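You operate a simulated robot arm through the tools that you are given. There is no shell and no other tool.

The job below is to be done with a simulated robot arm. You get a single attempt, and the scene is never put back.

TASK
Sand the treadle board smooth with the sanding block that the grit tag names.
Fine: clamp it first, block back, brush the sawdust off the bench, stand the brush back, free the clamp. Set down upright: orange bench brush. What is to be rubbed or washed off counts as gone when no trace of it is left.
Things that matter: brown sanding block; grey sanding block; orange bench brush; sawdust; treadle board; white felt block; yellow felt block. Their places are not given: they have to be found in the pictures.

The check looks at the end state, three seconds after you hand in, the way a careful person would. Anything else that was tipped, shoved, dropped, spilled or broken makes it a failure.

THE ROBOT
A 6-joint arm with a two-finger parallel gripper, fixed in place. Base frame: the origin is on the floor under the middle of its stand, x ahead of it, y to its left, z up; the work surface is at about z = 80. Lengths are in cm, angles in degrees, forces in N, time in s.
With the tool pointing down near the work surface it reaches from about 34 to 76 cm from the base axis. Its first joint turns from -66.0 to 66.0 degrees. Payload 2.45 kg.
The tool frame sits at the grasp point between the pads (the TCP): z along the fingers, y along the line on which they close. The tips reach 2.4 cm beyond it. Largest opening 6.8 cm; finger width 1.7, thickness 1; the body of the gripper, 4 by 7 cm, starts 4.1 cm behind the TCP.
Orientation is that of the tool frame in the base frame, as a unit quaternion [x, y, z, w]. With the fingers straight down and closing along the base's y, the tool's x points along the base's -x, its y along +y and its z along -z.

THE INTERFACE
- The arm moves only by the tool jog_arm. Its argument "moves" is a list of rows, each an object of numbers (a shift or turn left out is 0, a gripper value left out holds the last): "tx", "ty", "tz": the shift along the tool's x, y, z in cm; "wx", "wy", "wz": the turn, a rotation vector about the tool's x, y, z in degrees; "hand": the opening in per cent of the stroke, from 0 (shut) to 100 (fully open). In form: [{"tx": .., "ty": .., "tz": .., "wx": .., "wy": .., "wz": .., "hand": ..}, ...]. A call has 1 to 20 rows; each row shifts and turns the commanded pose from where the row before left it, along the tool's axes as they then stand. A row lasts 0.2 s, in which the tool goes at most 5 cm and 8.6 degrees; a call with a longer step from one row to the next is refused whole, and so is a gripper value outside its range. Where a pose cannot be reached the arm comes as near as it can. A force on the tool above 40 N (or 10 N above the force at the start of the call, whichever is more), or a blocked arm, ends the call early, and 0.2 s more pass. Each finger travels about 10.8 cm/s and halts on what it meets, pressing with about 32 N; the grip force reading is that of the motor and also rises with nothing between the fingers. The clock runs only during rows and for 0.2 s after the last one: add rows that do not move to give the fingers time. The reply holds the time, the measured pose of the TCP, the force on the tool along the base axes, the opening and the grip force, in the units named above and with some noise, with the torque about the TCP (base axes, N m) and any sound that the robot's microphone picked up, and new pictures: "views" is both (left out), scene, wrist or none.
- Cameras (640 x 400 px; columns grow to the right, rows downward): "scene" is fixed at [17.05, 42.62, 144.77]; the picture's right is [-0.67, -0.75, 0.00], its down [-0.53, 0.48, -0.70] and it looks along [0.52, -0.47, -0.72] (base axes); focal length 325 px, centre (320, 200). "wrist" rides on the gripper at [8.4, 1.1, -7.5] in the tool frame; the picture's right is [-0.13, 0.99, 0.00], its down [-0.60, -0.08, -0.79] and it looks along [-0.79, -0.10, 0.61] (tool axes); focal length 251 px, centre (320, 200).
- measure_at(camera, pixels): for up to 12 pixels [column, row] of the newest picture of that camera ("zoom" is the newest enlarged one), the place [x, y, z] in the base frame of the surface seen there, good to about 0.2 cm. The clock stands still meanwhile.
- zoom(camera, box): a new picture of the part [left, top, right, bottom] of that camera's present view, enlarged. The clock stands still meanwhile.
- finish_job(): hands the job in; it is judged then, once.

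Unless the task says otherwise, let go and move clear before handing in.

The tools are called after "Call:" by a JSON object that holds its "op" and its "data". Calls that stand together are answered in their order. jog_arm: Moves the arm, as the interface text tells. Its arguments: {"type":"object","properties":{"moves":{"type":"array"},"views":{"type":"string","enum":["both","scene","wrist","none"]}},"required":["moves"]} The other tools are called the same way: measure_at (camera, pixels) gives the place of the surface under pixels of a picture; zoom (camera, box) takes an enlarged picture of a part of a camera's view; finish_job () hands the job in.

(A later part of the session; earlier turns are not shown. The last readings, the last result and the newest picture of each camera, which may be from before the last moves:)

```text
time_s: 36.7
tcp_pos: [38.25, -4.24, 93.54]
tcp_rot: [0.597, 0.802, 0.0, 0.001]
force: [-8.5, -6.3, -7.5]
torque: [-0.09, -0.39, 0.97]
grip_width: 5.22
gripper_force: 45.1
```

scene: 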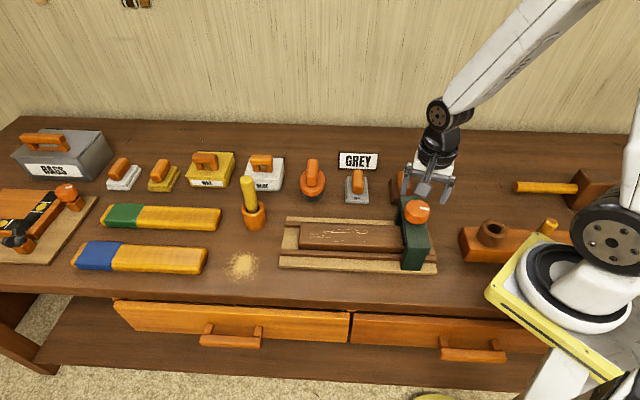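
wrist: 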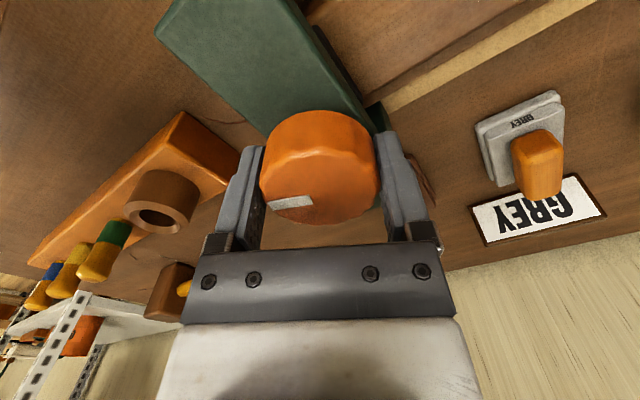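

Torque jumped to 0.97 N m with the fingers being forced apart (5.22), so the clamp is at its stop. I'll release and lift off, then check the pad.

Call:
{"op": "jog_arm", "data": {"moves": [{"wz": -2}, {"hand": 100}, {"hand": 100}, {"tz": -1.0}, {"tz": -2.0}, {"tz": -2.0}, {"tz": -2.0}, {"tz": -2.0}, {}], "views": "both"}}

Call:
{"op": "zoom", "data": {"camera": "scene", "box": [385, 190, 445, 255]}}

Call:
{"op": "zoom", "data": {"camera": "scene", "box": [290, 140, 420, 215]}}

```text
time_s: 38.7
tcp_pos: [38.36, -4.13, 102.4]
tcp_rot: [0.583, 0.812, 0.001, 0.0]
force: [-0.7, -0.5, 0.3]
torque: [0.01, 0.01, 0.03]
grip_width: 6.8
gripper_force: 0.1
```

scene: 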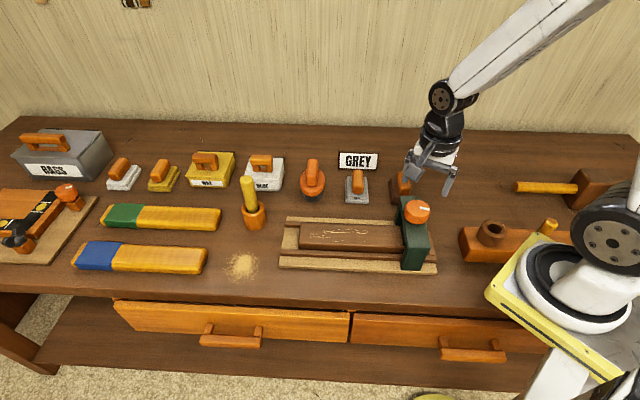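
wrist: 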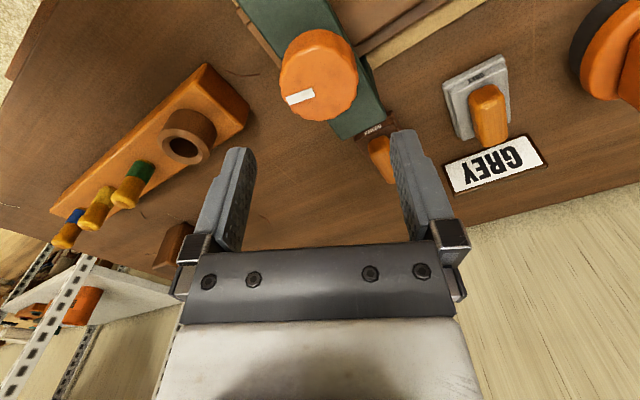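

```text
6.15 times, centred on (415, 222) of scene
```

zoom: 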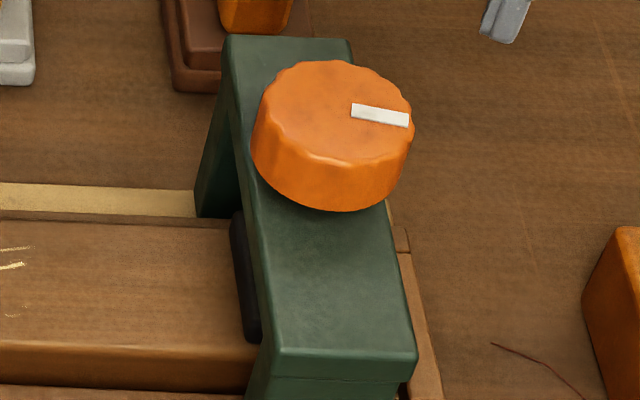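

```text
4.92 times, centred on (355, 178) of scene
```

zoom: 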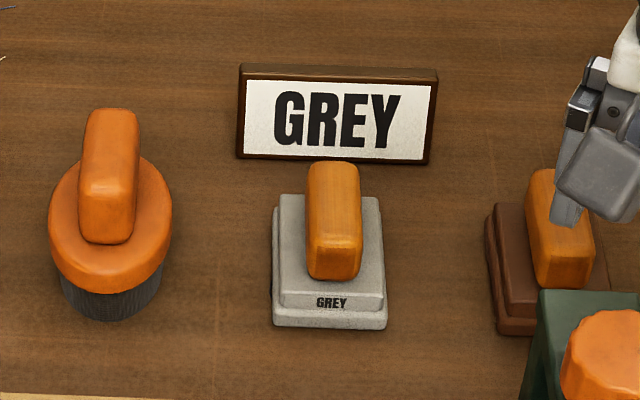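

The clamp pad is down on the board. I'll measure the knob's mark for the record, and the handles of the grey block, the brush and nearby objects for grasping.

Call:
{"op": "measure_at", "data": {"camera": "wrist", "pixels": [[313, 94], [288, 100], [318, 75], [485, 88], [490, 145], [478, 92], [500, 92], [460, 120], [475, 66], [450, 95], [505, 60], [470, 135]]}}

Call:
{"op": "measure_at", "data": {"camera": "zoom", "pixels": [[334, 170], [333, 240], [313, 172], [355, 172], [310, 240], [357, 240], [290, 200], [375, 200], [280, 312], [380, 312], [285, 295], [333, 275]]}}

Call:
{"op": "measure_at", "data": {"camera": "zoom", "pixels": [[112, 115], [108, 200], [90, 120], [134, 120], [84, 200], [130, 200], [108, 225], [60, 220], [160, 220], [110, 265], [110, 290], [340, 170]]}}

```text
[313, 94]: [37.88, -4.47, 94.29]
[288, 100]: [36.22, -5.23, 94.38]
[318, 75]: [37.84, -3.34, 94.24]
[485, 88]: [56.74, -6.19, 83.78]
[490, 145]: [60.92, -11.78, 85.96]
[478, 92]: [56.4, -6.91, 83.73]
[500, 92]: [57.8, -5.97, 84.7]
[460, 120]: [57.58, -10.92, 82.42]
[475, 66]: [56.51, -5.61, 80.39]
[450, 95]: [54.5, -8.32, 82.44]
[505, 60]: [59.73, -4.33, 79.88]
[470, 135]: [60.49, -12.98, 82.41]
```

```text
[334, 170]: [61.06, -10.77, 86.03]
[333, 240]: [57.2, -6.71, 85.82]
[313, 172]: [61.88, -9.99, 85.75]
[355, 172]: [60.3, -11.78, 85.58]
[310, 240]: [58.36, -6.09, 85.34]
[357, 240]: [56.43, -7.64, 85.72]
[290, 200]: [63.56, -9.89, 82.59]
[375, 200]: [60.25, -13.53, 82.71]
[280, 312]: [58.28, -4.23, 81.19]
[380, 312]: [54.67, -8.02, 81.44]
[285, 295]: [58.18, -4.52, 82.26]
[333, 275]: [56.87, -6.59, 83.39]
```

```text
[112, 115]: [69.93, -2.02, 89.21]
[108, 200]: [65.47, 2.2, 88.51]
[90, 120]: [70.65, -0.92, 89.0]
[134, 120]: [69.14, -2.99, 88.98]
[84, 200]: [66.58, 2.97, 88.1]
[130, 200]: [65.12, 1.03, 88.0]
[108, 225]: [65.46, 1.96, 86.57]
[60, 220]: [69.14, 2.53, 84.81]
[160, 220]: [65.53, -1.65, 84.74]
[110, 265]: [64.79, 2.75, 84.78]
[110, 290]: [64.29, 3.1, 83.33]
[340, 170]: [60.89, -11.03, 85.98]
```

The knob's mark is now at about 205° (turned ~200° clockwise). The grey block's handle is centred near (59.15,−8.75), its long axis along the bench depth, 2.5 cm wide, top z 86.0. I'll turn to yaw 46° and travel above it.

Call:
{"op": "jog_arm", "data": {"moves": [{"wz": -6.25}, {"wz": -6.25}, {"wz": -6.25}, {"wz": -6.25}, {"tx": -1.77, "ty": 1.184}, {"tx": -1.77, "ty": 1.184}, {"tx": -1.77, "ty": 1.184}, {"tx": -1.77, "ty": 1.184}, {"tx": -1.77, "ty": 1.184}, {"tx": -1.77, "ty": 1.184}, {"tx": -1.77, "ty": 1.184}, {"tx": -1.77, "ty": 1.184, "tz": 1}, {"tx": -1.77, "ty": 1.184, "tz": 2}, {"tx": -1.77, "ty": 1.184, "tz": 2}, {"tz": 2}, {}], "views": "both"}}

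```text
time_s: 42.1
tcp_pos: [58.92, -8.98, 95.41]
tcp_rot: [0.393, 0.92, -0.001, 0.001]
force: [0.2, -0.8, -0.5]
torque: [0.0, -0.03, 0.04]
grip_width: 6.82
gripper_force: 0.0
```

scene: 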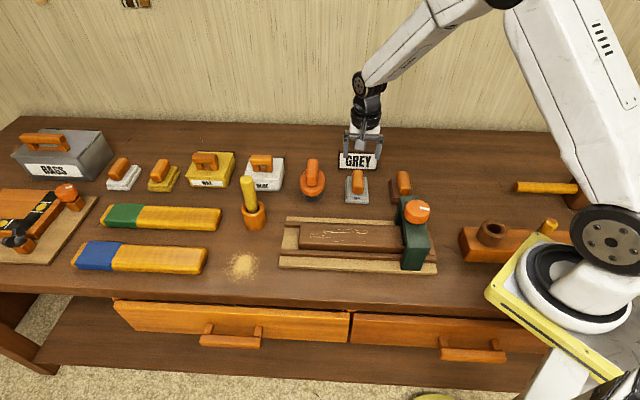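
wrist: 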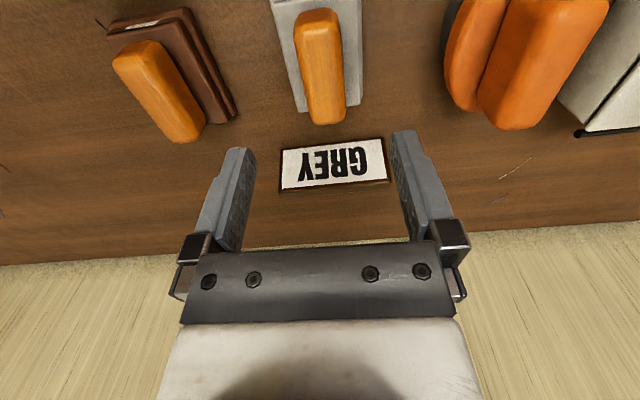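

The handle is at wrist (320,65), between the fingers, with the tag lying just behind. I'll measure handle edges and the tag height from this closer view.

Call:
{"op": "measure_at", "data": {"camera": "wrist", "pixels": [[300, 20], [335, 20], [307, 110], [341, 108], [318, 15], [324, 115], [300, 60], [338, 60], [285, 40], [356, 60], [335, 148], [335, 180]]}}

Call:
{"op": "zoom", "data": {"camera": "wrist", "box": [220, 0, 420, 210]}}

```text
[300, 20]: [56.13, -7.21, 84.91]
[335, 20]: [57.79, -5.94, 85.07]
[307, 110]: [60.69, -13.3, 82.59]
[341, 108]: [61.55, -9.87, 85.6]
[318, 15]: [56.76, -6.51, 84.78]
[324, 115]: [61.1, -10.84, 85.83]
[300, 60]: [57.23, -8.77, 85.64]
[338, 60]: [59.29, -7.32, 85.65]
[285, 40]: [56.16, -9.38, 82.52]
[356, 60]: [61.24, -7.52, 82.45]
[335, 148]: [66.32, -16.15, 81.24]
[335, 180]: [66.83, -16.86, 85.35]
```

```text
1.90 times, centred on (320, 105) of wrist
```

zoom: 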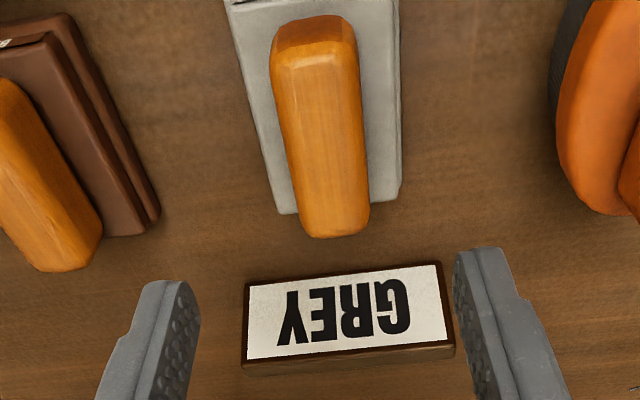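

The handle axis lies at −47° and its centre is near (59.1,−8.87); the tag (top z 85.4) is 11 cm behind, out of the way. I'll shift +0.2 along tool y, descend to z≈85.3 and close gently.

Call:
{"op": "jog_arm", "data": {"moves": [{"ty": 0.2, "wz": 0.5, "tz": 1.0}, {"tz": 2}, {"tz": 2}, {"tz": 2}, {"tz": 1.5}, {"tz": 1.1}, {"tz": 0.5}, {}], "views": "both"}}

```text
time_s: 43.9
tcp_pos: [59.17, -8.79, 85.29]
tcp_rot: [0.398, 0.918, -0.001, 0.0]
force: [0.1, -0.5, 0.6]
torque: [0.01, 0.01, 0.01]
grip_width: 6.8
gripper_force: 0.1
```

scene: 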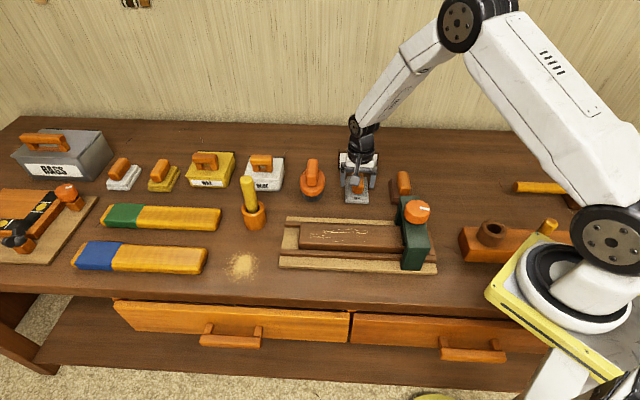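
wrist: 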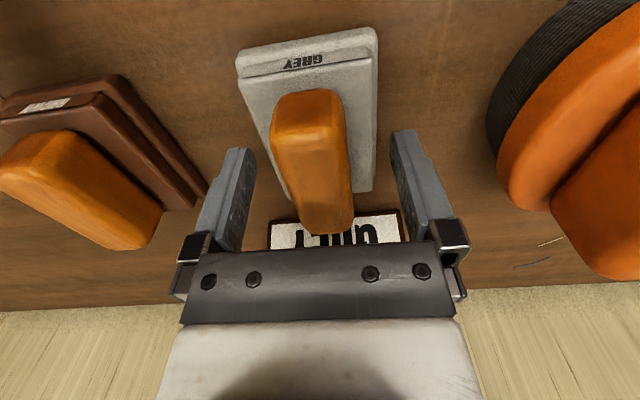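

The TCP projects at wrist (320,182) and the handle there spans 287–350, so it is well centred. Closing gradually.

Call:
{"op": "jog_arm", "data": {"moves": [{"hand": 70}, {"hand": 50}, {"hand": 42}, {"hand": 38}, {"hand": 34}, {"hand": 25}, {"hand": 15}, {"hand": 10}], "views": "both"}}

```text
time_s: 45.7
tcp_pos: [59.3, -8.75, 85.36]
tcp_rot: [0.397, 0.918, -0.002, -0.001]
force: [-0.4, -0.5, 1.5]
torque: [0.08, -0.06, -0.04]
grip_width: 2.96
gripper_force: 31.9
```

scene: 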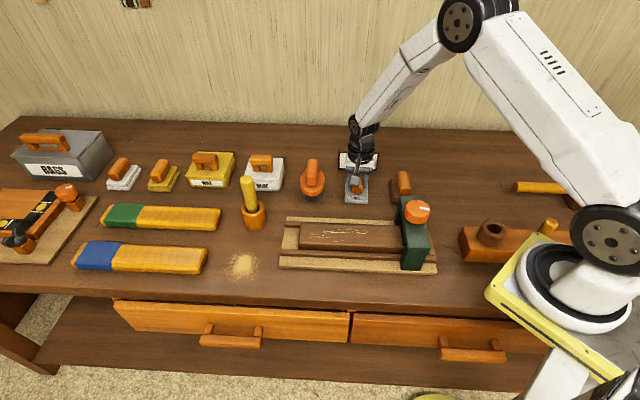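
wrist: 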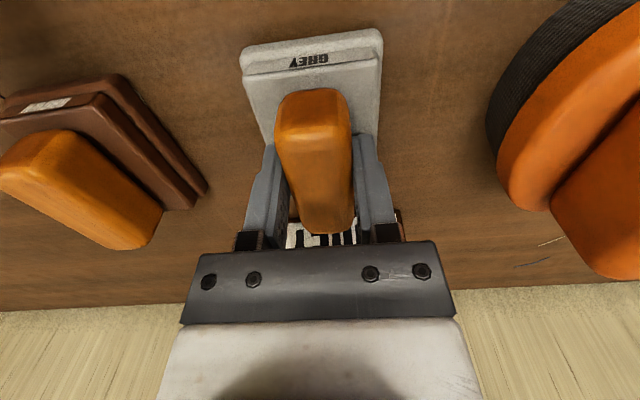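

The handle is held at 2.96 cm width, 32 N; home pose is about (59.2,−8.78,85.33). Before lifting I'll measure the scratch extents and board edges.

Call:
{"op": "zoom", "data": {"camera": "scene", "box": [285, 210, 405, 275]}}

```text
5.33 times, centred on (345, 242) of scene
```

zoom: 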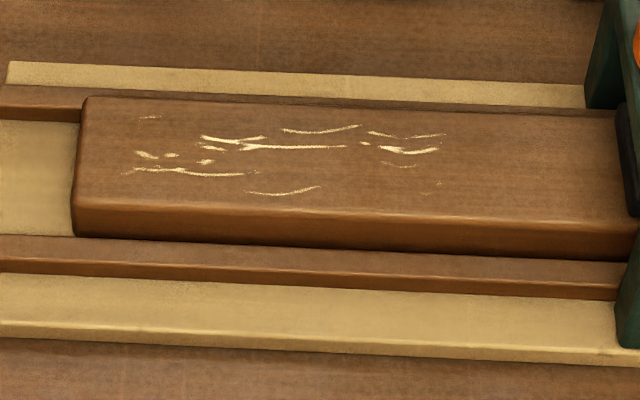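

Call:
{"op": "measure_at", "data": {"camera": "zoom", "pixels": [[123, 173], [140, 118], [445, 133], [440, 185], [425, 195], [320, 187], [250, 193], [360, 126], [90, 100], [78, 195], [600, 118], [590, 222]]}}

Call:
{"op": "measure_at", "data": {"camera": "zoom", "pixels": [[300, 104], [300, 110], [300, 206], [300, 215], [300, 235], [300, 255], [300, 280], [300, 300], [300, 90], [300, 75], [40, 95], [40, 250]]}}

```text
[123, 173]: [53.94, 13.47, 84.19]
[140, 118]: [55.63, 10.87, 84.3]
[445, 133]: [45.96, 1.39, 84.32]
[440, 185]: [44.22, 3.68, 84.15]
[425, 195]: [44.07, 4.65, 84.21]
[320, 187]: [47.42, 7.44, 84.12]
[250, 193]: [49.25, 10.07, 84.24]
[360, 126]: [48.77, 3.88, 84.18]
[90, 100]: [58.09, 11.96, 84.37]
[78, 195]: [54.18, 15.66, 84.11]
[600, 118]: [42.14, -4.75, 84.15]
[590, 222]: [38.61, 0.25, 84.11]
```

```text
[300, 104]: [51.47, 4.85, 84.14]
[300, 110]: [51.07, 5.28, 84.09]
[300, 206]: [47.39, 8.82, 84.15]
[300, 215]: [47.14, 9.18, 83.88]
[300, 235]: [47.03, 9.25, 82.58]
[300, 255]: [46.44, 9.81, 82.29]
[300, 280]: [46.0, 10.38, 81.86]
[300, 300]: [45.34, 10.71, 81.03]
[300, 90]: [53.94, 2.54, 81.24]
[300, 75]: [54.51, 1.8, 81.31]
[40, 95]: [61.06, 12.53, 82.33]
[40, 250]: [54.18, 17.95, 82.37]
```

Scratches span about s=33…47.5 cm along the board and 4.3 cm across, and the block (5.2×7.7) covers the whole 6.1 cm width. I'll lift the block, align to the board and carry it above the middle (49.6,7.35).

Call:
{"op": "jog_arm", "data": {"moves": [{"tz": -0.7}, {"tz": -1.5}, {"tz": -2}, {"tz": -2}, {"tz": -2}, {"tz": -1.5}, {"wz": -2.3}, {"tx": 1.813, "ty": 0.479}, {"tx": 1.813, "ty": 0.479}, {"tx": 1.813, "ty": 0.479}, {"tx": 1.813, "ty": 0.479}, {"tx": 1.813, "ty": 0.479}, {"tx": 1.813, "ty": 0.479}, {"tx": 1.813, "ty": 0.479}, {"tx": 1.813, "ty": 0.479}, {"tx": 1.813, "ty": 0.479}, {"tx": 1.813, "ty": 0.479}, {}], "views": "both"}}

```text
time_s: 49.5
tcp_pos: [49.56, 7.47, 95.03]
tcp_rot: [0.378, 0.926, -0.001, 0.0]
force: [0.7, 0.2, -0.7]
torque: [0.0, 0.04, 0.04]
grip_width: 2.94
gripper_force: 32.0
```

scene: 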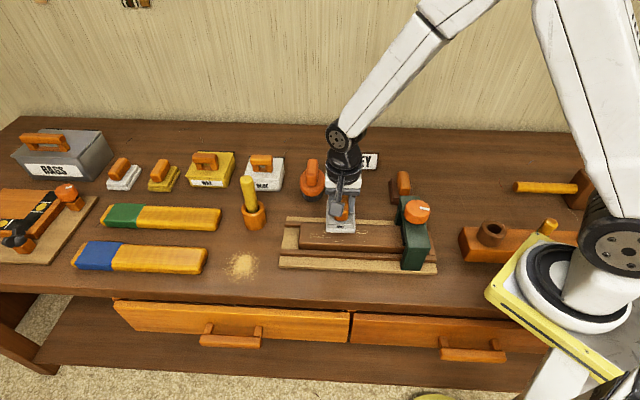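
wrist: 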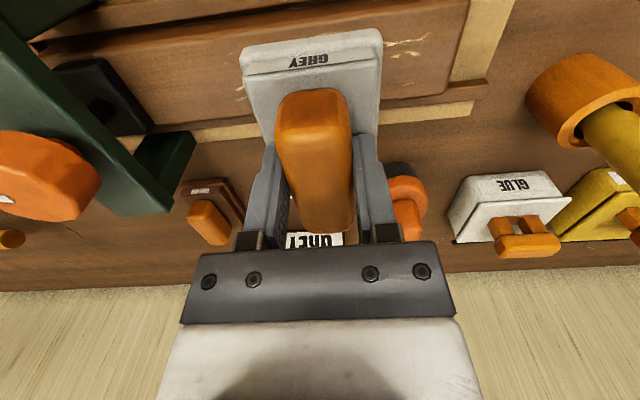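

The block hangs level above the board middle. I'll lower to just above contact (expected TCP z≈89.5) and then creep down while reading force.

Call:
{"op": "jog_arm", "data": {"moves": [{"tz": 1.5}, {"tz": 1.5}, {"tz": 1.0}, {"tz": 0.6}, {"tz": 0.3}, {"tz": 0.1}, {"tz": 0.1}, {}], "views": "both"}}

```text
time_s: 51.3
tcp_pos: [49.62, 7.25, 89.67]
tcp_rot: [0.379, 0.926, -0.001, 0.0]
force: [0.3, 0.0, -1.0]
torque: [-0.05, 0.0, -0.02]
grip_width: 2.96
gripper_force: 32.2
```

scene: 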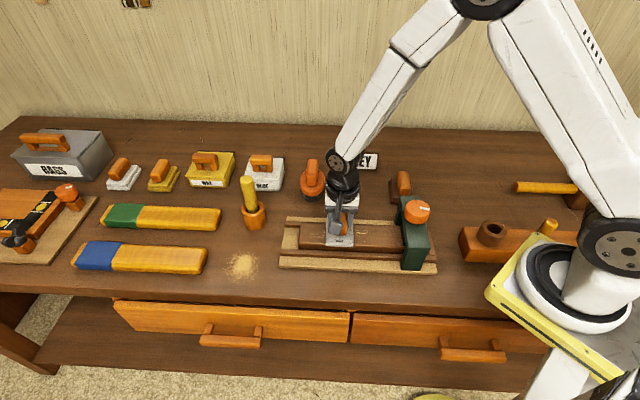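
wrist: 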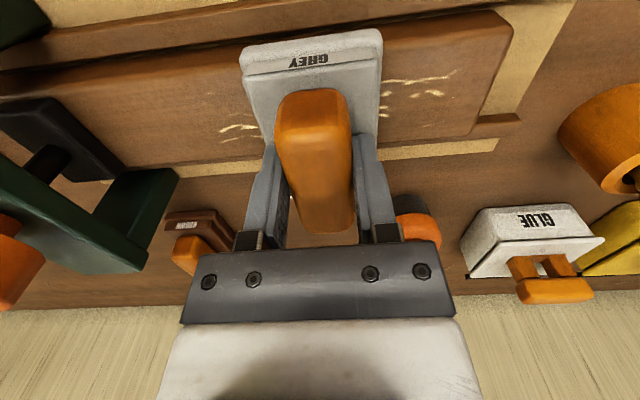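

No contact force yet at z≈89.7. Creeping down in 0.06 steps.

Call:
{"op": "jog_arm", "data": {"moves": [{"tz": 0.08}, {"tz": 0.06}, {"tz": 0.06}, {}], "views": "none"}}

```text
time_s: 52.3
tcp_pos: [49.75, 7.45, 89.69]
tcp_rot: [0.379, 0.925, -0.002, 0.001]
force: [0.1, -0.4, -1.4]
torque: [0.0, 0.0, 0.01]
grip_width: 2.95
gripper_force: 32.5
```

Call:
{"op": "jog_arm", "data": {"moves": [{"tz": 0.05}, {"tz": 0.05}, {}], "views": "none"}}

```text
time_s: 53.1
tcp_pos: [49.63, 7.39, 89.68]
tcp_rot: [0.378, 0.926, -0.001, 0.0]
force: [-1.5, -0.3, 0.9]
torque: [0.02, -0.01, -0.01]
grip_width: 2.96
gripper_force: 32.5
```

Still free at about z 89.6 (force near zero). Continuing down slowly.

Call:
{"op": "jog_arm", "data": {"moves": [{"tz": 0.05}, {"tz": 0.05}, {}], "views": "none"}}

```text
time_s: 53.9
tcp_pos: [49.61, 7.46, 89.59]
tcp_rot: [0.379, 0.926, 0.0, 0.0]
force: [-4.9, 1.4, 20.0]
torque: [0.17, 0.28, -0.03]
grip_width: 2.94
gripper_force: 32.0
```

Contact: +20 N in z. I'll ease up 0.03 cm and start the first stroke along tool y (board's length), watching force.

Call:
{"op": "jog_arm", "data": {"moves": [{"tz": -0.03}, {"ty": 0.6}, {"ty": 0.8}, {"ty": 0.8}, {"ty": 0.8}, {"ty": 0.8}, {"ty": 0.8}, {"ty": 0.8}, {"ty": 0.6}, {}], "views": "both"}}

```text
time_s: 56.1
tcp_pos: [53.81, 11.53, 89.62]
tcp_rot: [0.379, 0.925, -0.001, 0.0]
force: [-6.0, -8.3, 25.1]
torque: [-0.15, 0.09, -0.04]
grip_width: 2.95
gripper_force: 31.4
```

scene: 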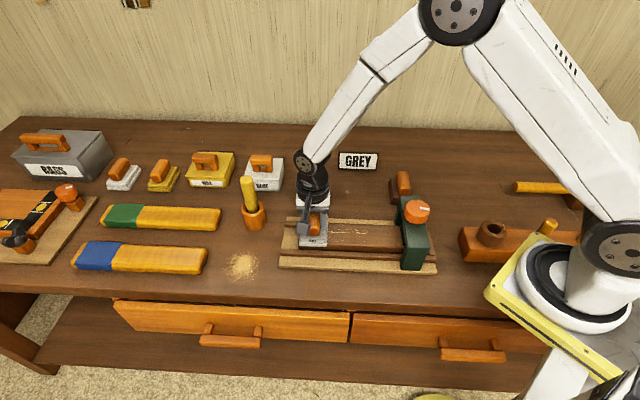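
wrist: 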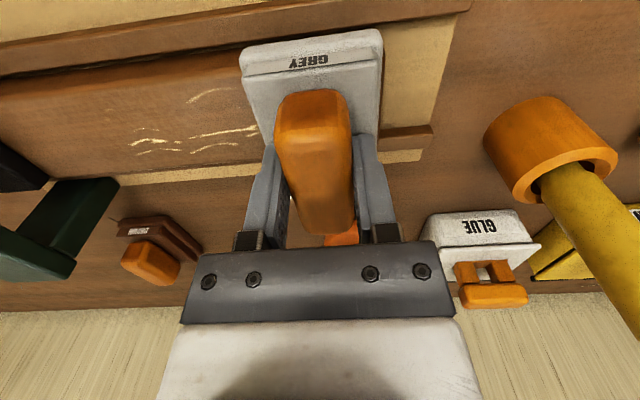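

Force is 25 N z with ~10 N friction — fine. Now a full stroke back toward the clamp (about 11.5 cm) and return.

Call:
{"op": "jog_arm", "data": {"moves": [{"ty": -0.5, "tz": -0.01}, {"ty": -0.8}, {"ty": -0.9}, {"ty": -0.9}, {"ty": -0.9}, {"ty": -0.9}, {"ty": -0.9}, {"ty": -0.9}, {"ty": -0.9}, {"ty": -0.9}, {"ty": -0.9}, {"ty": -0.9}, {"ty": -0.8}, {"ty": -0.4}, {}], "views": "both"}}

```text
time_s: 59.3
tcp_pos: [45.71, 3.44, 89.49]
tcp_rot: [0.378, 0.926, -0.001, 0.0]
force: [0.5, 0.0, -1.5]
torque: [-0.01, -0.01, 0.02]
grip_width: 2.93
gripper_force: 31.9
```

scene: 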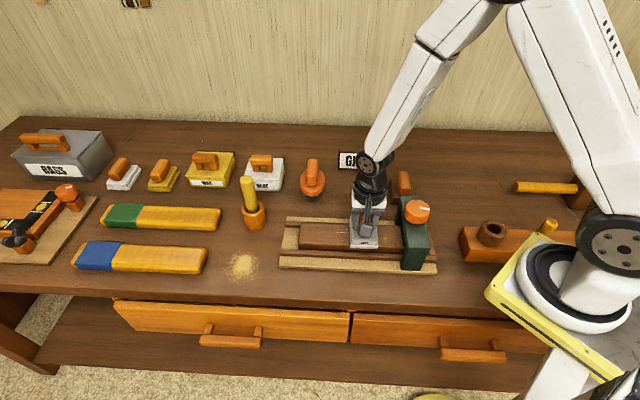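
wrist: 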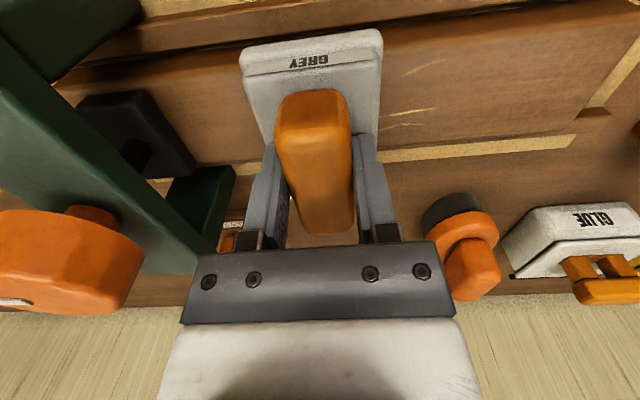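

The scratches have faded, but force at the clamp end dropped to about zero (slight slope in the path). I'll lower 0.05 here and check force.

Call:
{"op": "jog_arm", "data": {"moves": [{"tz": 0.04}, {"tz": 0.03}, {}], "views": "none"}}

```text
time_s: 60.1
tcp_pos: [45.8, 3.37, 89.57]
tcp_rot: [0.378, 0.926, 0.0, 0.0]
force: [-5.3, 1.0, 17.0]
torque: [0.18, 0.24, 0.01]
grip_width: 2.97
gripper_force: 32.2
```

17 N here now. Stroking toward the left end with a slight rise per row to keep the force even, then back.

Call:
{"op": "jog_arm", "data": {"moves": [{"ty": 0.5}, {"ty": 0.9, "tz": -0.005}, {"ty": 0.9, "tz": -0.005}, {"ty": 0.9, "tz": -0.005}, {"ty": 0.9, "tz": -0.005}, {"ty": 0.9, "tz": -0.005}, {"ty": 0.9, "tz": -0.005}, {"ty": 0.9, "tz": -0.005}, {"ty": 0.9, "tz": -0.005}, {"ty": 0.9, "tz": -0.005}, {"ty": 0.9, "tz": -0.005}, {"ty": 0.9, "tz": -0.005}, {"ty": 0.9, "tz": -0.005}, {"ty": 0.5}, {}], "views": "both"}}

```text
time_s: 63.3
tcp_pos: [54.15, 11.88, 89.57]
tcp_rot: [0.378, 0.926, -0.001, 0.001]
force: [-0.3, -0.6, 0.0]
torque: [-0.02, -0.04, 0.01]
grip_width: 2.96
gripper_force: 32.1
```

scene: 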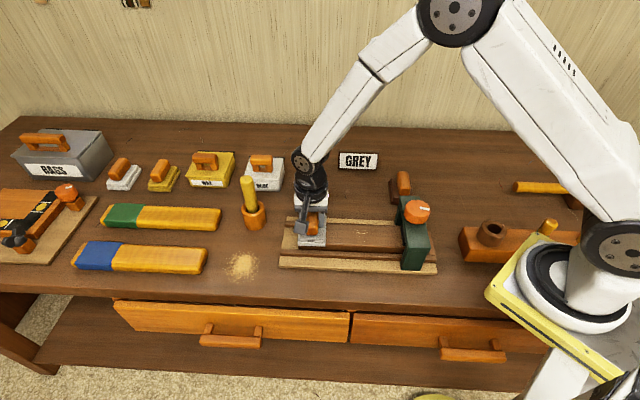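
wrist: 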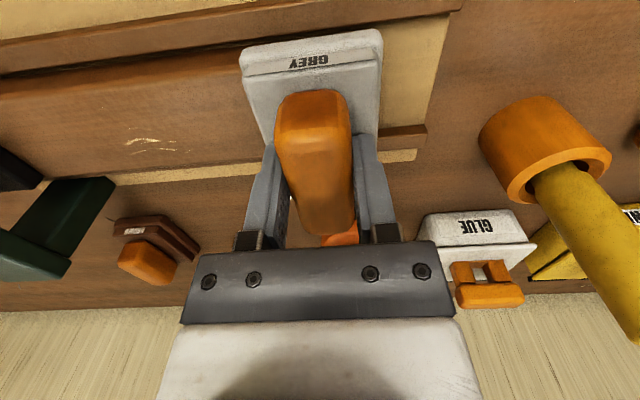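

Most scratches are gone; a few remain at wrist (155,143), near the clamp side. Force is zero here now, so I'll press 0.05 lower and stroke back level.

Call:
{"op": "jog_arm", "data": {"moves": [{"tz": 0.05}, {"ty": -0.5}, {"ty": -0.9}, {"ty": -0.9}, {"ty": -0.9}, {"ty": -0.9}, {"ty": -0.9}, {"ty": -0.9}], "views": "none"}}

```text
time_s: 65.1
tcp_pos: [49.85, 7.61, 89.46]
tcp_rot: [0.379, 0.926, -0.001, -0.001]
force: [-0.4, -0.2, -0.4]
torque: [-0.01, 0.02, 0.03]
grip_width: 2.93
gripper_force: 31.7
```

Force is again zero in the middle, so the block has likely slid slightly up in the grip. Lowering a little more until contact returns.

Call:
{"op": "jog_arm", "data": {"moves": [{"tz": 0.04}, {}], "views": "none"}}

```text
time_s: 65.7
tcp_pos: [50.04, 7.59, 89.47]
tcp_rot: [0.379, 0.926, -0.001, -0.001]
force: [-1.0, -2.5, 4.3]
torque: [-0.07, 0.0, -0.04]
grip_width: 2.95
gripper_force: 31.4
```

Call:
{"op": "jog_arm", "data": {"moves": [{"tz": 0.03}, {"ty": -0.6}, {"ty": -0.9}, {"ty": -0.9}, {"ty": -0.9}, {"ty": -0.9}, {"ty": -0.9}, {"ty": -0.6}], "views": "both"}}

```text
time_s: 67.5
tcp_pos: [45.89, 3.5, 89.65]
tcp_rot: [0.378, 0.926, -0.001, 0.0]
force: [0.1, 0.9, 0.2]
torque: [0.01, -0.07, 0.03]
grip_width: 2.96
gripper_force: 31.7
```

scene: 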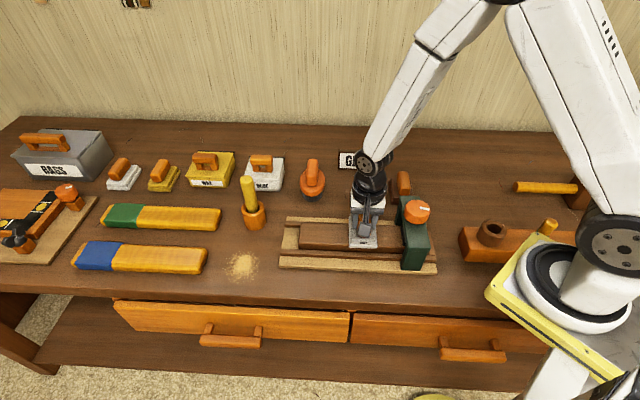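
wrist: 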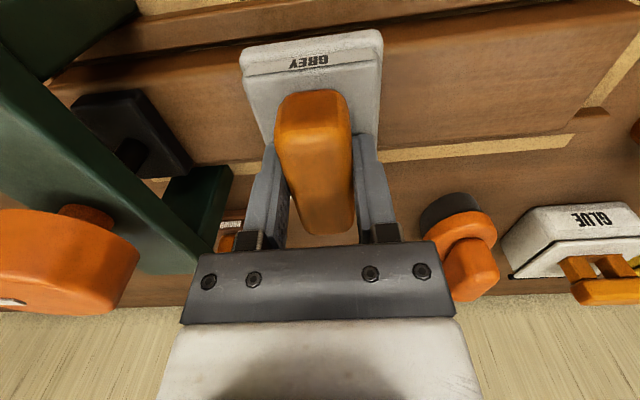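

The left part of the board looks clean now; contact is light at the clamp side. I'll press down here a bit more and do short strokes around this end.

Call:
{"op": "jog_arm", "data": {"moves": [{"tz": 0.04}, {"tz": 0.03}, {}], "views": "none"}}

```text
time_s: 68.3
tcp_pos: [45.84, 3.38, 89.42]
tcp_rot: [0.379, 0.925, -0.001, -0.001]
force: [-6.3, -3.5, 26.2]
torque: [-0.04, 0.13, -0.05]
grip_width: 2.95
gripper_force: 31.7
```

Call:
{"op": "jog_arm", "data": {"moves": [{"ty": -0.5, "tz": -0.01}, {"ty": -0.5}, {"ty": 0.6}, {"ty": 0.8}, {"ty": 0.8}, {"ty": 0.8}, {"ty": 0.8}, {"ty": -0.8}, {"ty": -0.8}, {"ty": -0.8}, {"ty": -0.8}, {"ty": -0.6}, {"ty": 0.6}, {"ty": 0.8}, {"ty": 0.8}, {"ty": 0.8}, {"ty": 0.8}, {"ty": 0.8}, {"ty": 0.8}], "views": "both"}}

```text
time_s: 72.3
tcp_pos: [48.91, 6.94, 89.47]
tcp_rot: [0.379, 0.925, -0.001, 0.0]
force: [-0.2, 0.0, -1.4]
torque: [-0.03, 0.02, 0.01]
grip_width: 2.95
gripper_force: 32.2
```

scene: 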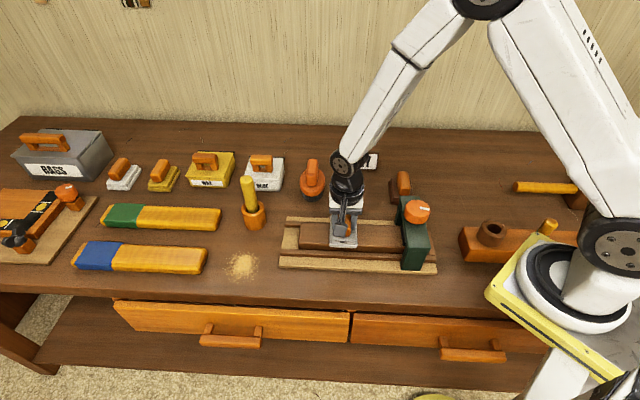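
wrist: 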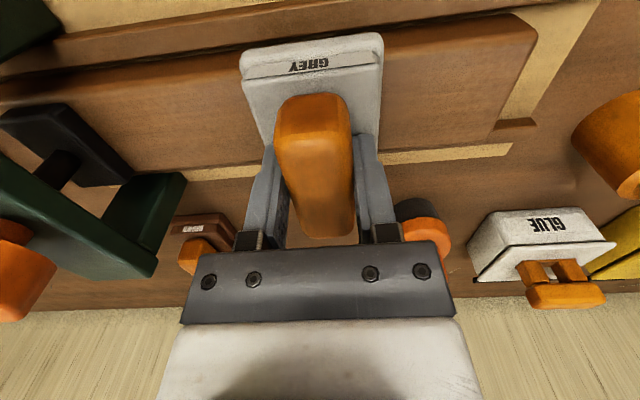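

Both sides of the block look clean now. I'll lift the block and shift it off toward the back to inspect the whole board.

Call:
{"op": "jog_arm", "data": {"moves": [{"tz": -1}, {"tz": -2}, {"tz": -2.5}, {"tx": -2.5}, {"tx": -2.5}, {"tx": -2.5}, {"tx": -2.5}, {}], "views": "both"}}

Call:
{"op": "zoom", "data": {"camera": "scene", "box": [285, 210, 405, 275]}}

Call:
{"op": "zoom", "data": {"camera": "wrist", "box": [0, 0, 640, 200]}}

```text
time_s: 74.1
tcp_pos: [56.2, -0.36, 94.93]
tcp_rot: [0.379, 0.925, -0.002, 0.0]
force: [0.5, 0.2, -2.3]
torque: [0.01, 0.0, 0.03]
grip_width: 2.97
gripper_force: 31.6
```

scene: 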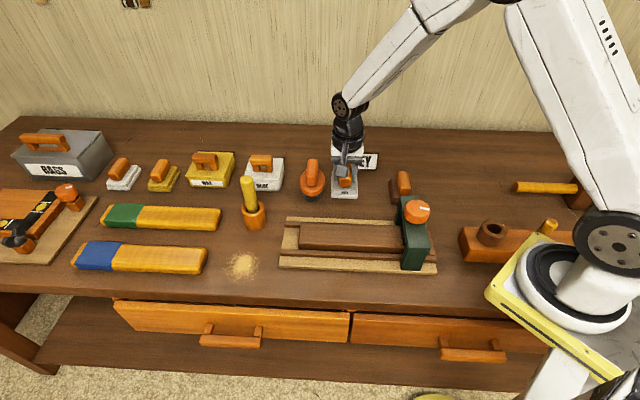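
wrist: 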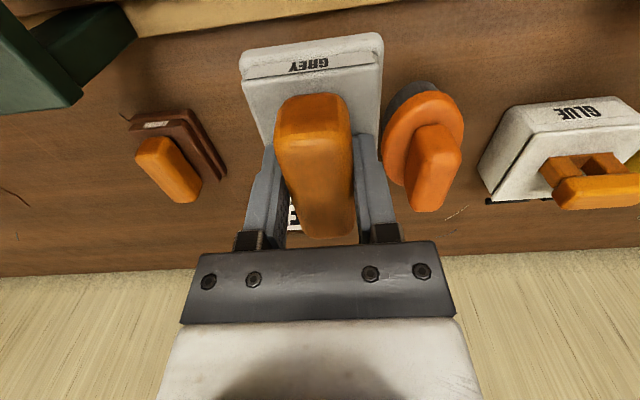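

```text
5.33 times, centred on (345, 242) of scene
```

zoom: 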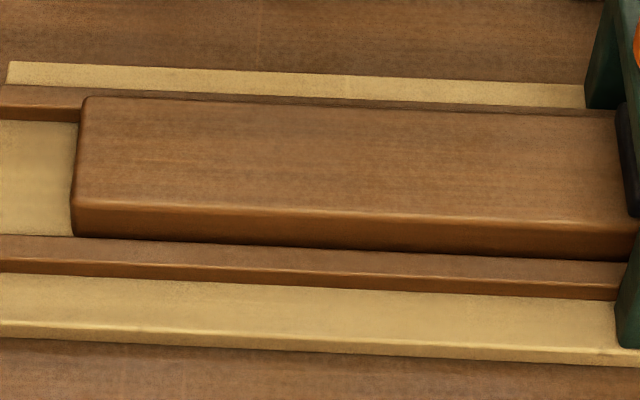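

```text
1.00 times, centred on (320, 100) of wrist (not enlarged: the box is as wide or as high as the picture)
```

zoom: 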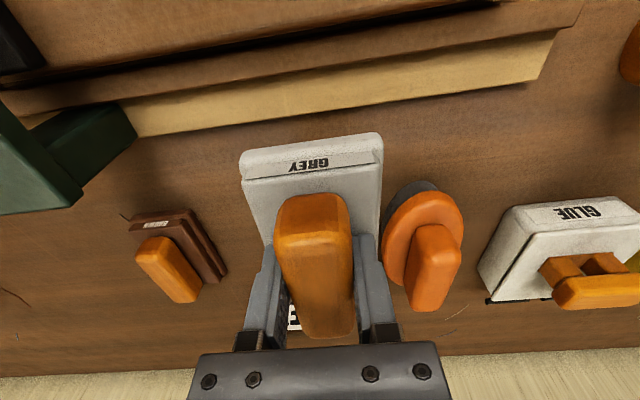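

The board looks clean at this zoom and hasn't moved. I'll check two tighter enlargements for faint traces before putting the block back.

Call:
{"op": "zoom", "data": {"camera": "scene", "box": [295, 220, 350, 255]}}

Call:
{"op": "zoom", "data": {"camera": "scene", "box": [350, 222, 405, 257]}}

```text
11.43 times, centred on (322, 238) of scene
```

zoom: 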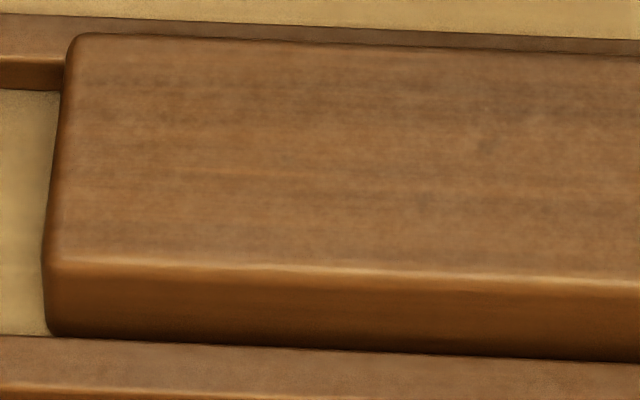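

```text
11.43 times, centred on (378, 240) of scene
```

zoom: 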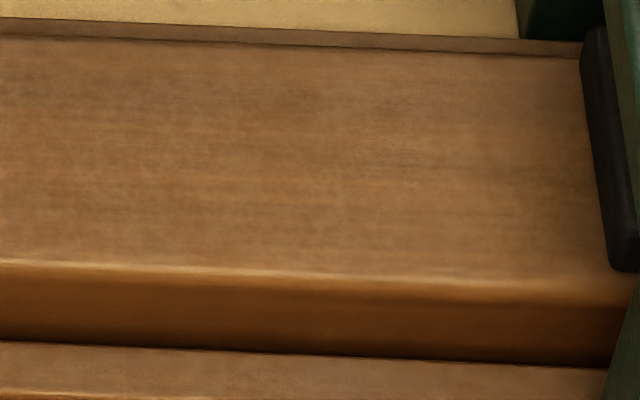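

No traces are visible. For safety I'll give one more full pass from the left end to the clamp end and back, since contact was light in spots; first move above the left end and lower to contact.

Call:
{"op": "jog_arm", "data": {"moves": [{"tx": 2.5}, {"tx": 2.5}, {"tx": 2.5}, {"tx": 2.5}, {"ty": 2.3}, {"ty": 2.3}, {"ty": 2.3}, {"tz": 2.0}, {"tz": 2.0}, {"tz": 1.0}, {"tz": 0.3}, {"tz": 0.1}, {}], "views": "wrist"}}

```text
time_s: 76.9
tcp_pos: [53.87, 11.62, 89.47]
tcp_rot: [0.379, 0.925, -0.002, 0.001]
force: [-0.1, -1.0, 0.0]
torque: [0.01, 0.02, -0.01]
grip_width: 2.94
gripper_force: 32.0
```

wrist: 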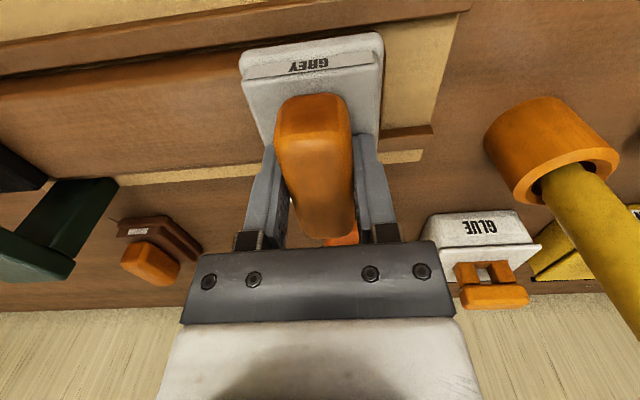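

Just short of contact at the left end. Creeping down to get light contact.

Call:
{"op": "jog_arm", "data": {"moves": [{"tz": 0.05}, {"tz": 0.05}, {}], "views": "none"}}

```text
time_s: 77.7
tcp_pos: [53.68, 11.76, 89.38]
tcp_rot: [0.379, 0.925, -0.002, 0.0]
force: [-0.5, 0.0, -1.1]
torque: [0.01, 0.03, 0.04]
grip_width: 2.97
gripper_force: 31.9
```

Call:
{"op": "jog_arm", "data": {"moves": [{"tz": 0.05}, {}], "views": "none"}}

```text
time_s: 78.3
tcp_pos: [53.8, 11.67, 89.38]
tcp_rot: [0.379, 0.925, 0.0, 0.001]
force: [-0.5, 2.3, 3.6]
torque: [0.13, 0.06, -0.02]
grip_width: 2.94
gripper_force: 32.5
```

Contact begins (3.6 N). Pressing 0.05 more and stroking to the clamp end.

Call:
{"op": "jog_arm", "data": {"moves": [{"tz": 0.05}, {"ty": -0.6}, {"ty": -0.9, "tz": 0.004}, {"ty": -0.9, "tz": 0.004}, {"ty": -0.9, "tz": 0.004}, {"ty": -0.9, "tz": 0.004}, {"ty": -0.9, "tz": 0.004}, {"ty": -0.9, "tz": 0.004}, {"ty": -0.9, "tz": 0.004}, {"ty": -0.9, "tz": 0.004}, {"ty": -0.9, "tz": 0.004}, {"ty": -0.9, "tz": 0.004}, {"ty": -0.9, "tz": 0.004}, {"ty": -0.9, "tz": 0.004}, {"ty": -0.5}], "views": "none"}}

```text
time_s: 81.5
tcp_pos: [45.34, 3.17, 89.42]
tcp_rot: [0.379, 0.925, -0.001, 0.0]
force: [0.3, 0.1, -0.6]
torque: [0.02, -0.02, -0.02]
grip_width: 2.97
gripper_force: 32.4
```

Contact was lost again by this end; pressing in again here and stroking back to the left.

Call:
{"op": "jog_arm", "data": {"moves": [{"tz": 0.04}, {"tz": 0.03}, {}], "views": "none"}}

```text
time_s: 82.3
tcp_pos: [45.43, 3.25, 89.34]
tcp_rot: [0.379, 0.926, -0.001, 0.0]
force: [-4.0, 1.1, 14.3]
torque: [0.44, 0.5, 0.07]
grip_width: 2.96
gripper_force: 32.2
```

Call:
{"op": "jog_arm", "data": {"moves": [{"ty": 0.5, "tz": 0.02}, {"ty": 0.9}, {"ty": 0.9}, {"ty": 0.9}, {"ty": 0.9}, {"ty": 0.9}, {"ty": 0.9}, {"ty": 0.9}, {"ty": 0.9}, {"ty": 0.9}, {"ty": 0.9}, {"ty": 0.9}, {"ty": 0.9}, {"ty": 0.5}], "views": "none"}}

```text
time_s: 85.3
tcp_pos: [53.72, 11.38, 89.19]
tcp_rot: [0.378, 0.926, 0.0, 0.0]
force: [-6.9, -5.5, 21.9]
torque: [-0.05, 0.13, 0.03]
grip_width: 2.93
gripper_force: 32.4
```

Contact held at 22 N through this last full stroke. The board is done; now lift and carry the block back along the same path to its home spot.

Call:
{"op": "jog_arm", "data": {"moves": [{"tz": -0.8}, {"tz": -2}, {"tz": -2}, {"tz": -1.5}, {"tx": -1.813, "ty": -1.069}, {"tx": -1.813, "ty": -1.069}, {"tx": -1.813, "ty": -1.069}, {"tx": -1.813, "ty": -1.069}, {"tx": -1.813, "ty": -1.069}, {"tx": -1.813, "ty": -1.069}, {"tx": -1.813, "ty": -1.069}, {"tx": -1.813, "ty": -1.069}, {"tx": -1.813, "ty": -1.069}, {"tx": -1.813, "ty": -1.069}, {"wz": 2.3}, {}], "views": "both"}}

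Call:
{"op": "zoom", "data": {"camera": "scene", "box": [285, 210, 405, 275]}}

```text
time_s: 88.7
tcp_pos: [59.31, -8.72, 95.5]
tcp_rot: [0.397, 0.918, 0.0, -0.001]
force: [0.6, -0.1, -0.8]
torque: [0.0, -0.01, -0.01]
grip_width: 2.94
gripper_force: 31.7
```

scene: 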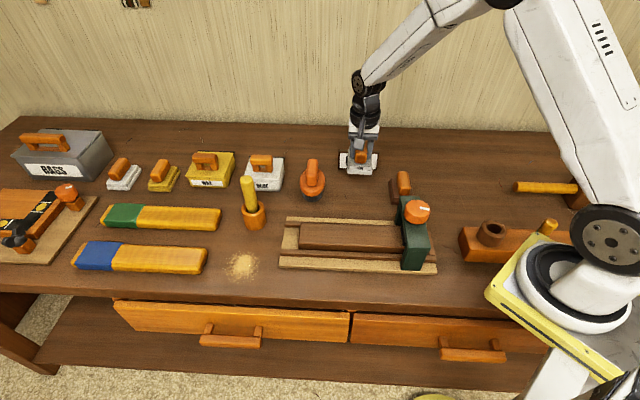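
wrist: 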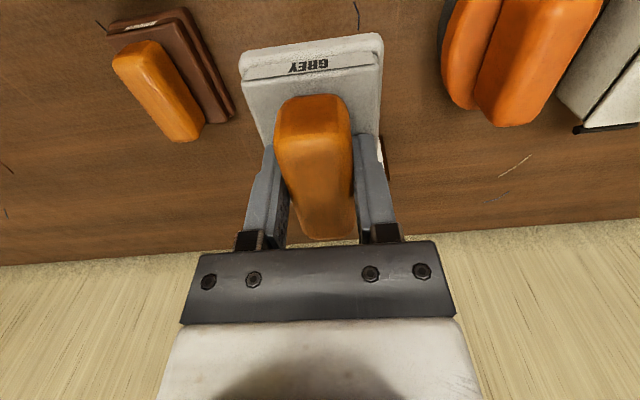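

```text
5.33 times, centred on (345, 242) of scene
```

zoom: 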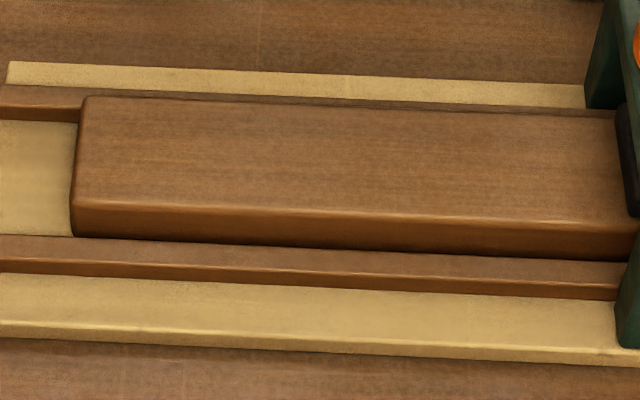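

The board is clean and the TCP is back over home (59.31,−8.72). Lowering the block to just above the bench, then creeping to contact.

Call:
{"op": "jog_arm", "data": {"moves": [{"tz": 2}, {"tz": 2}, {"tz": 2}, {"tz": 2}, {"tz": 1.2}, {"tz": 0.5}, {"tz": 0.2}, {}], "views": "wrist"}}

```text
time_s: 90.5
tcp_pos: [59.23, -8.81, 85.67]
tcp_rot: [0.397, 0.918, -0.001, 0.001]
force: [-0.2, -1.0, -1.2]
torque: [0.0, -0.01, -0.03]
grip_width: 2.94
gripper_force: 31.6
```

wrist: 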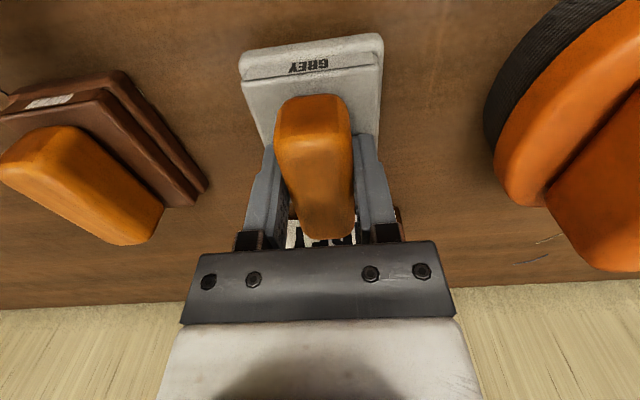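

Call:
{"op": "jog_arm", "data": {"moves": [{"tz": 0.2}, {"tz": 0.1}, {"tz": 0.1}, {}], "views": "none"}}

```text
time_s: 91.5
tcp_pos: [59.22, -8.85, 85.16]
tcp_rot: [0.397, 0.918, -0.001, 0.001]
force: [-0.8, -1.3, -0.4]
torque: [0.0, 0.0, -0.01]
grip_width: 2.94
gripper_force: 31.7
```

No contact yet at z≈85.2. Creeping on in small steps.

Call:
{"op": "jog_arm", "data": {"moves": [{"tz": 0.06}, {"tz": 0.05}, {}], "views": "none"}}

```text
time_s: 92.3
tcp_pos: [59.18, -8.87, 85.16]
tcp_rot: [0.397, 0.918, -0.001, 0.001]
force: [-0.3, 0.1, -1.3]
torque: [0.0, 0.01, -0.01]
grip_width: 2.95
gripper_force: 32.1
```

Call:
{"op": "jog_arm", "data": {"moves": [{"tz": 0.05}, {"tz": 0.05}, {}], "views": "none"}}

```text
time_s: 93.1
tcp_pos: [59.34, -8.74, 85.0]
tcp_rot: [0.397, 0.918, -0.001, 0.0]
force: [-0.1, 0.4, -0.2]
torque: [0.07, 0.01, 0.02]
grip_width: 2.94
gripper_force: 31.7
```

Call:
{"op": "jog_arm", "data": {"moves": [{"tz": 0.04}, {"tz": 0.03}, {}], "views": "none"}}

```text
time_s: 93.9
tcp_pos: [59.21, -8.78, 84.98]
tcp_rot: [0.398, 0.918, -0.001, 0.0]
force: [-1.7, 1.5, 7.5]
torque: [0.28, 0.12, 0.01]
grip_width: 2.95
gripper_force: 32.5
```

The block rests on the bench (7.5 N). Opening the fingers and lifting straight up.

Call:
{"op": "jog_arm", "data": {"moves": [{"hand": 50}, {"hand": 75}, {"hand": 100}, {"hand": 100}, {"tz": -1}, {"tz": -2}, {"tz": -2.5}, {"tz": -2.5}, {"tz": -2.5}, {}], "views": "both"}}

Call:
{"op": "zoom", "data": {"camera": "scene", "box": [290, 140, 420, 215]}}

```text
time_s: 96.1
tcp_pos: [59.14, -8.7, 95.39]
tcp_rot: [0.397, 0.918, -0.001, -0.001]
force: [0.5, 0.4, -0.2]
torque: [0.0, -0.02, -0.01]
grip_width: 6.81
gripper_force: 0.0
```

scene: 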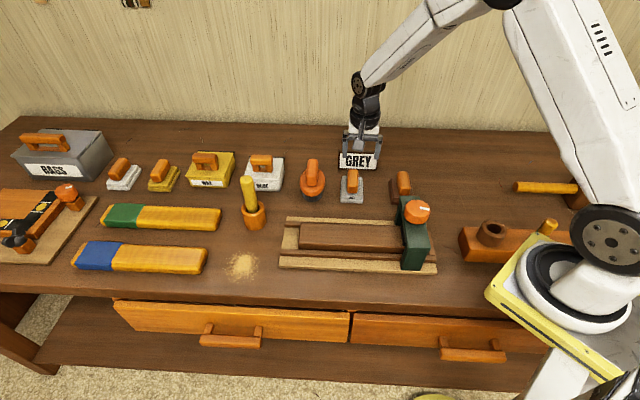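
wrist: 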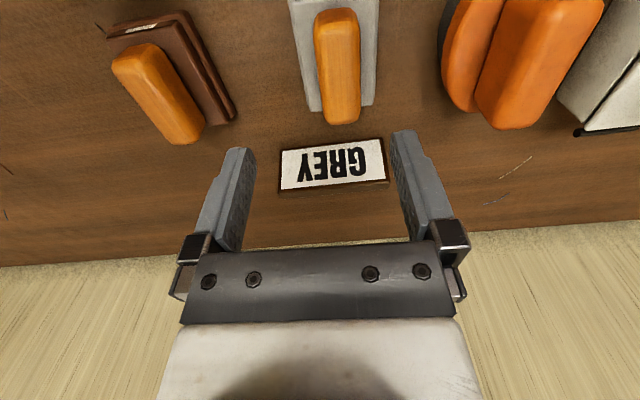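

```text
4.92 times, centred on (355, 178) of scene
```

zoom: 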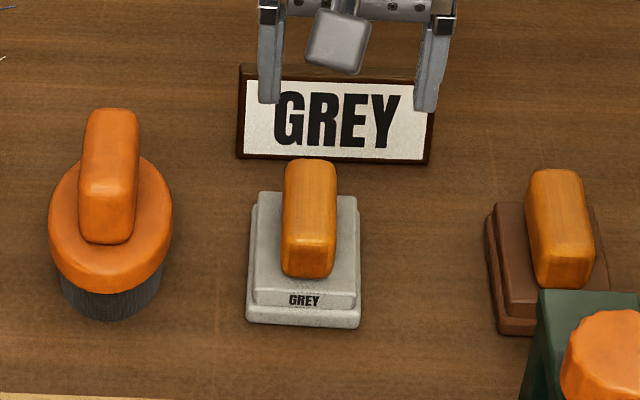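

The block shifted about 1.2 cm to the left on release (zoomed handle now at x≈310 instead of 334) — a fingertip dragged the base. I'll measure its present place and put it right.

Call:
{"op": "measure_at", "data": {"camera": "zoom", "pixels": [[310, 168], [309, 238], [288, 170], [332, 170], [286, 238], [333, 238], [265, 198], [350, 198], [254, 309], [355, 309], [260, 292], [309, 272]]}}

Call:
{"op": "measure_at", "data": {"camera": "wrist", "pixels": [[318, 20], [353, 20], [323, 110], [357, 108], [335, 15], [340, 115], [317, 60], [357, 60], [305, 60], [372, 60]]}}

```text
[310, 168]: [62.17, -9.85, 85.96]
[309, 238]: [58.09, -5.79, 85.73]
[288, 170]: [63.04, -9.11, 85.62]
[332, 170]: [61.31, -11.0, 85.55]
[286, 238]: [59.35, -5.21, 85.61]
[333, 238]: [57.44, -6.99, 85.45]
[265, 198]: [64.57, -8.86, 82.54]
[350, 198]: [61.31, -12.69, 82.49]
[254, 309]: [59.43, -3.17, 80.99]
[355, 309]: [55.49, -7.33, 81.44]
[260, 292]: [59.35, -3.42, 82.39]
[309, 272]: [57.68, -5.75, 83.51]
```

```text
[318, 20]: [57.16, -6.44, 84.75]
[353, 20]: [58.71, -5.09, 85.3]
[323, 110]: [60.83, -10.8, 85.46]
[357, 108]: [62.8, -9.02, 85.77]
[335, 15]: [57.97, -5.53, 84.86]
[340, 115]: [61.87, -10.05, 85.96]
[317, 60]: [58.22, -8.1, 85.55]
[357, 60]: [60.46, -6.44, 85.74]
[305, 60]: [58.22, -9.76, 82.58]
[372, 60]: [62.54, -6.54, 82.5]
```

The block moved by (1.02,0.87), i.e. 1.34 cm along tool y with no rotation. I'll shift over it, descend to z≈85.35 (tips clear of the base) and grip it again.

Call:
{"op": "jog_arm", "data": {"moves": [{"ty": 1.34, "tz": 1.0}, {"tz": 2}, {"tz": 2}, {"tz": 2}, {"tz": 1.5}, {"tz": 1.1}, {"tz": 0.45}, {}, {"hand": 70}, {"hand": 50}, {"hand": 45}, {"hand": 42}, {"hand": 36}, {"hand": 25}, {"hand": 15}], "views": "wrist"}}

```text
time_s: 99.3
tcp_pos: [60.23, -7.93, 85.36]
tcp_rot: [0.397, 0.918, -0.001, 0.001]
force: [0.0, -1.1, 0.3]
torque: [0.03, -0.01, -0.01]
grip_width: 2.97
gripper_force: 32.2
```

wrist: 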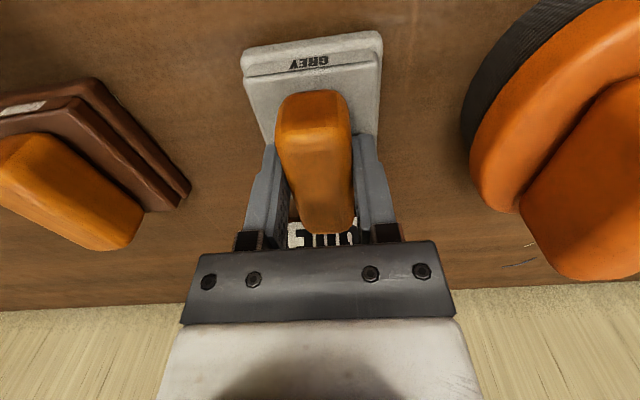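

Gripped again. Lifting 0.4 cm, shifting back 1.34 cm along −tool y, lowering.

Call:
{"op": "jog_arm", "data": {"moves": [{"tz": -0.4}, {}, {"ty": -0.7}, {"ty": -0.64}, {}, {"tz": 0.2}, {"tz": 0.15}, {}], "views": "none"}}

```text
time_s: 101.1
tcp_pos: [59.11, -8.79, 85.51]
tcp_rot: [0.397, 0.918, -0.001, 0.0]
force: [0.2, -0.1, -0.2]
torque: [0.03, 0.01, 0.0]
grip_width: 2.95
gripper_force: 32.1
```

Call:
{"op": "jog_arm", "data": {"moves": [{"tz": 0.04}, {"tz": 0.03}, {}], "views": "none"}}

```text
time_s: 101.9
tcp_pos: [59.09, -8.73, 85.42]
tcp_rot: [0.397, 0.918, -0.001, 0.0]
force: [-0.2, -0.2, -0.6]
torque: [0.0, 0.02, 0.0]
grip_width: 2.95
gripper_force: 31.6
```

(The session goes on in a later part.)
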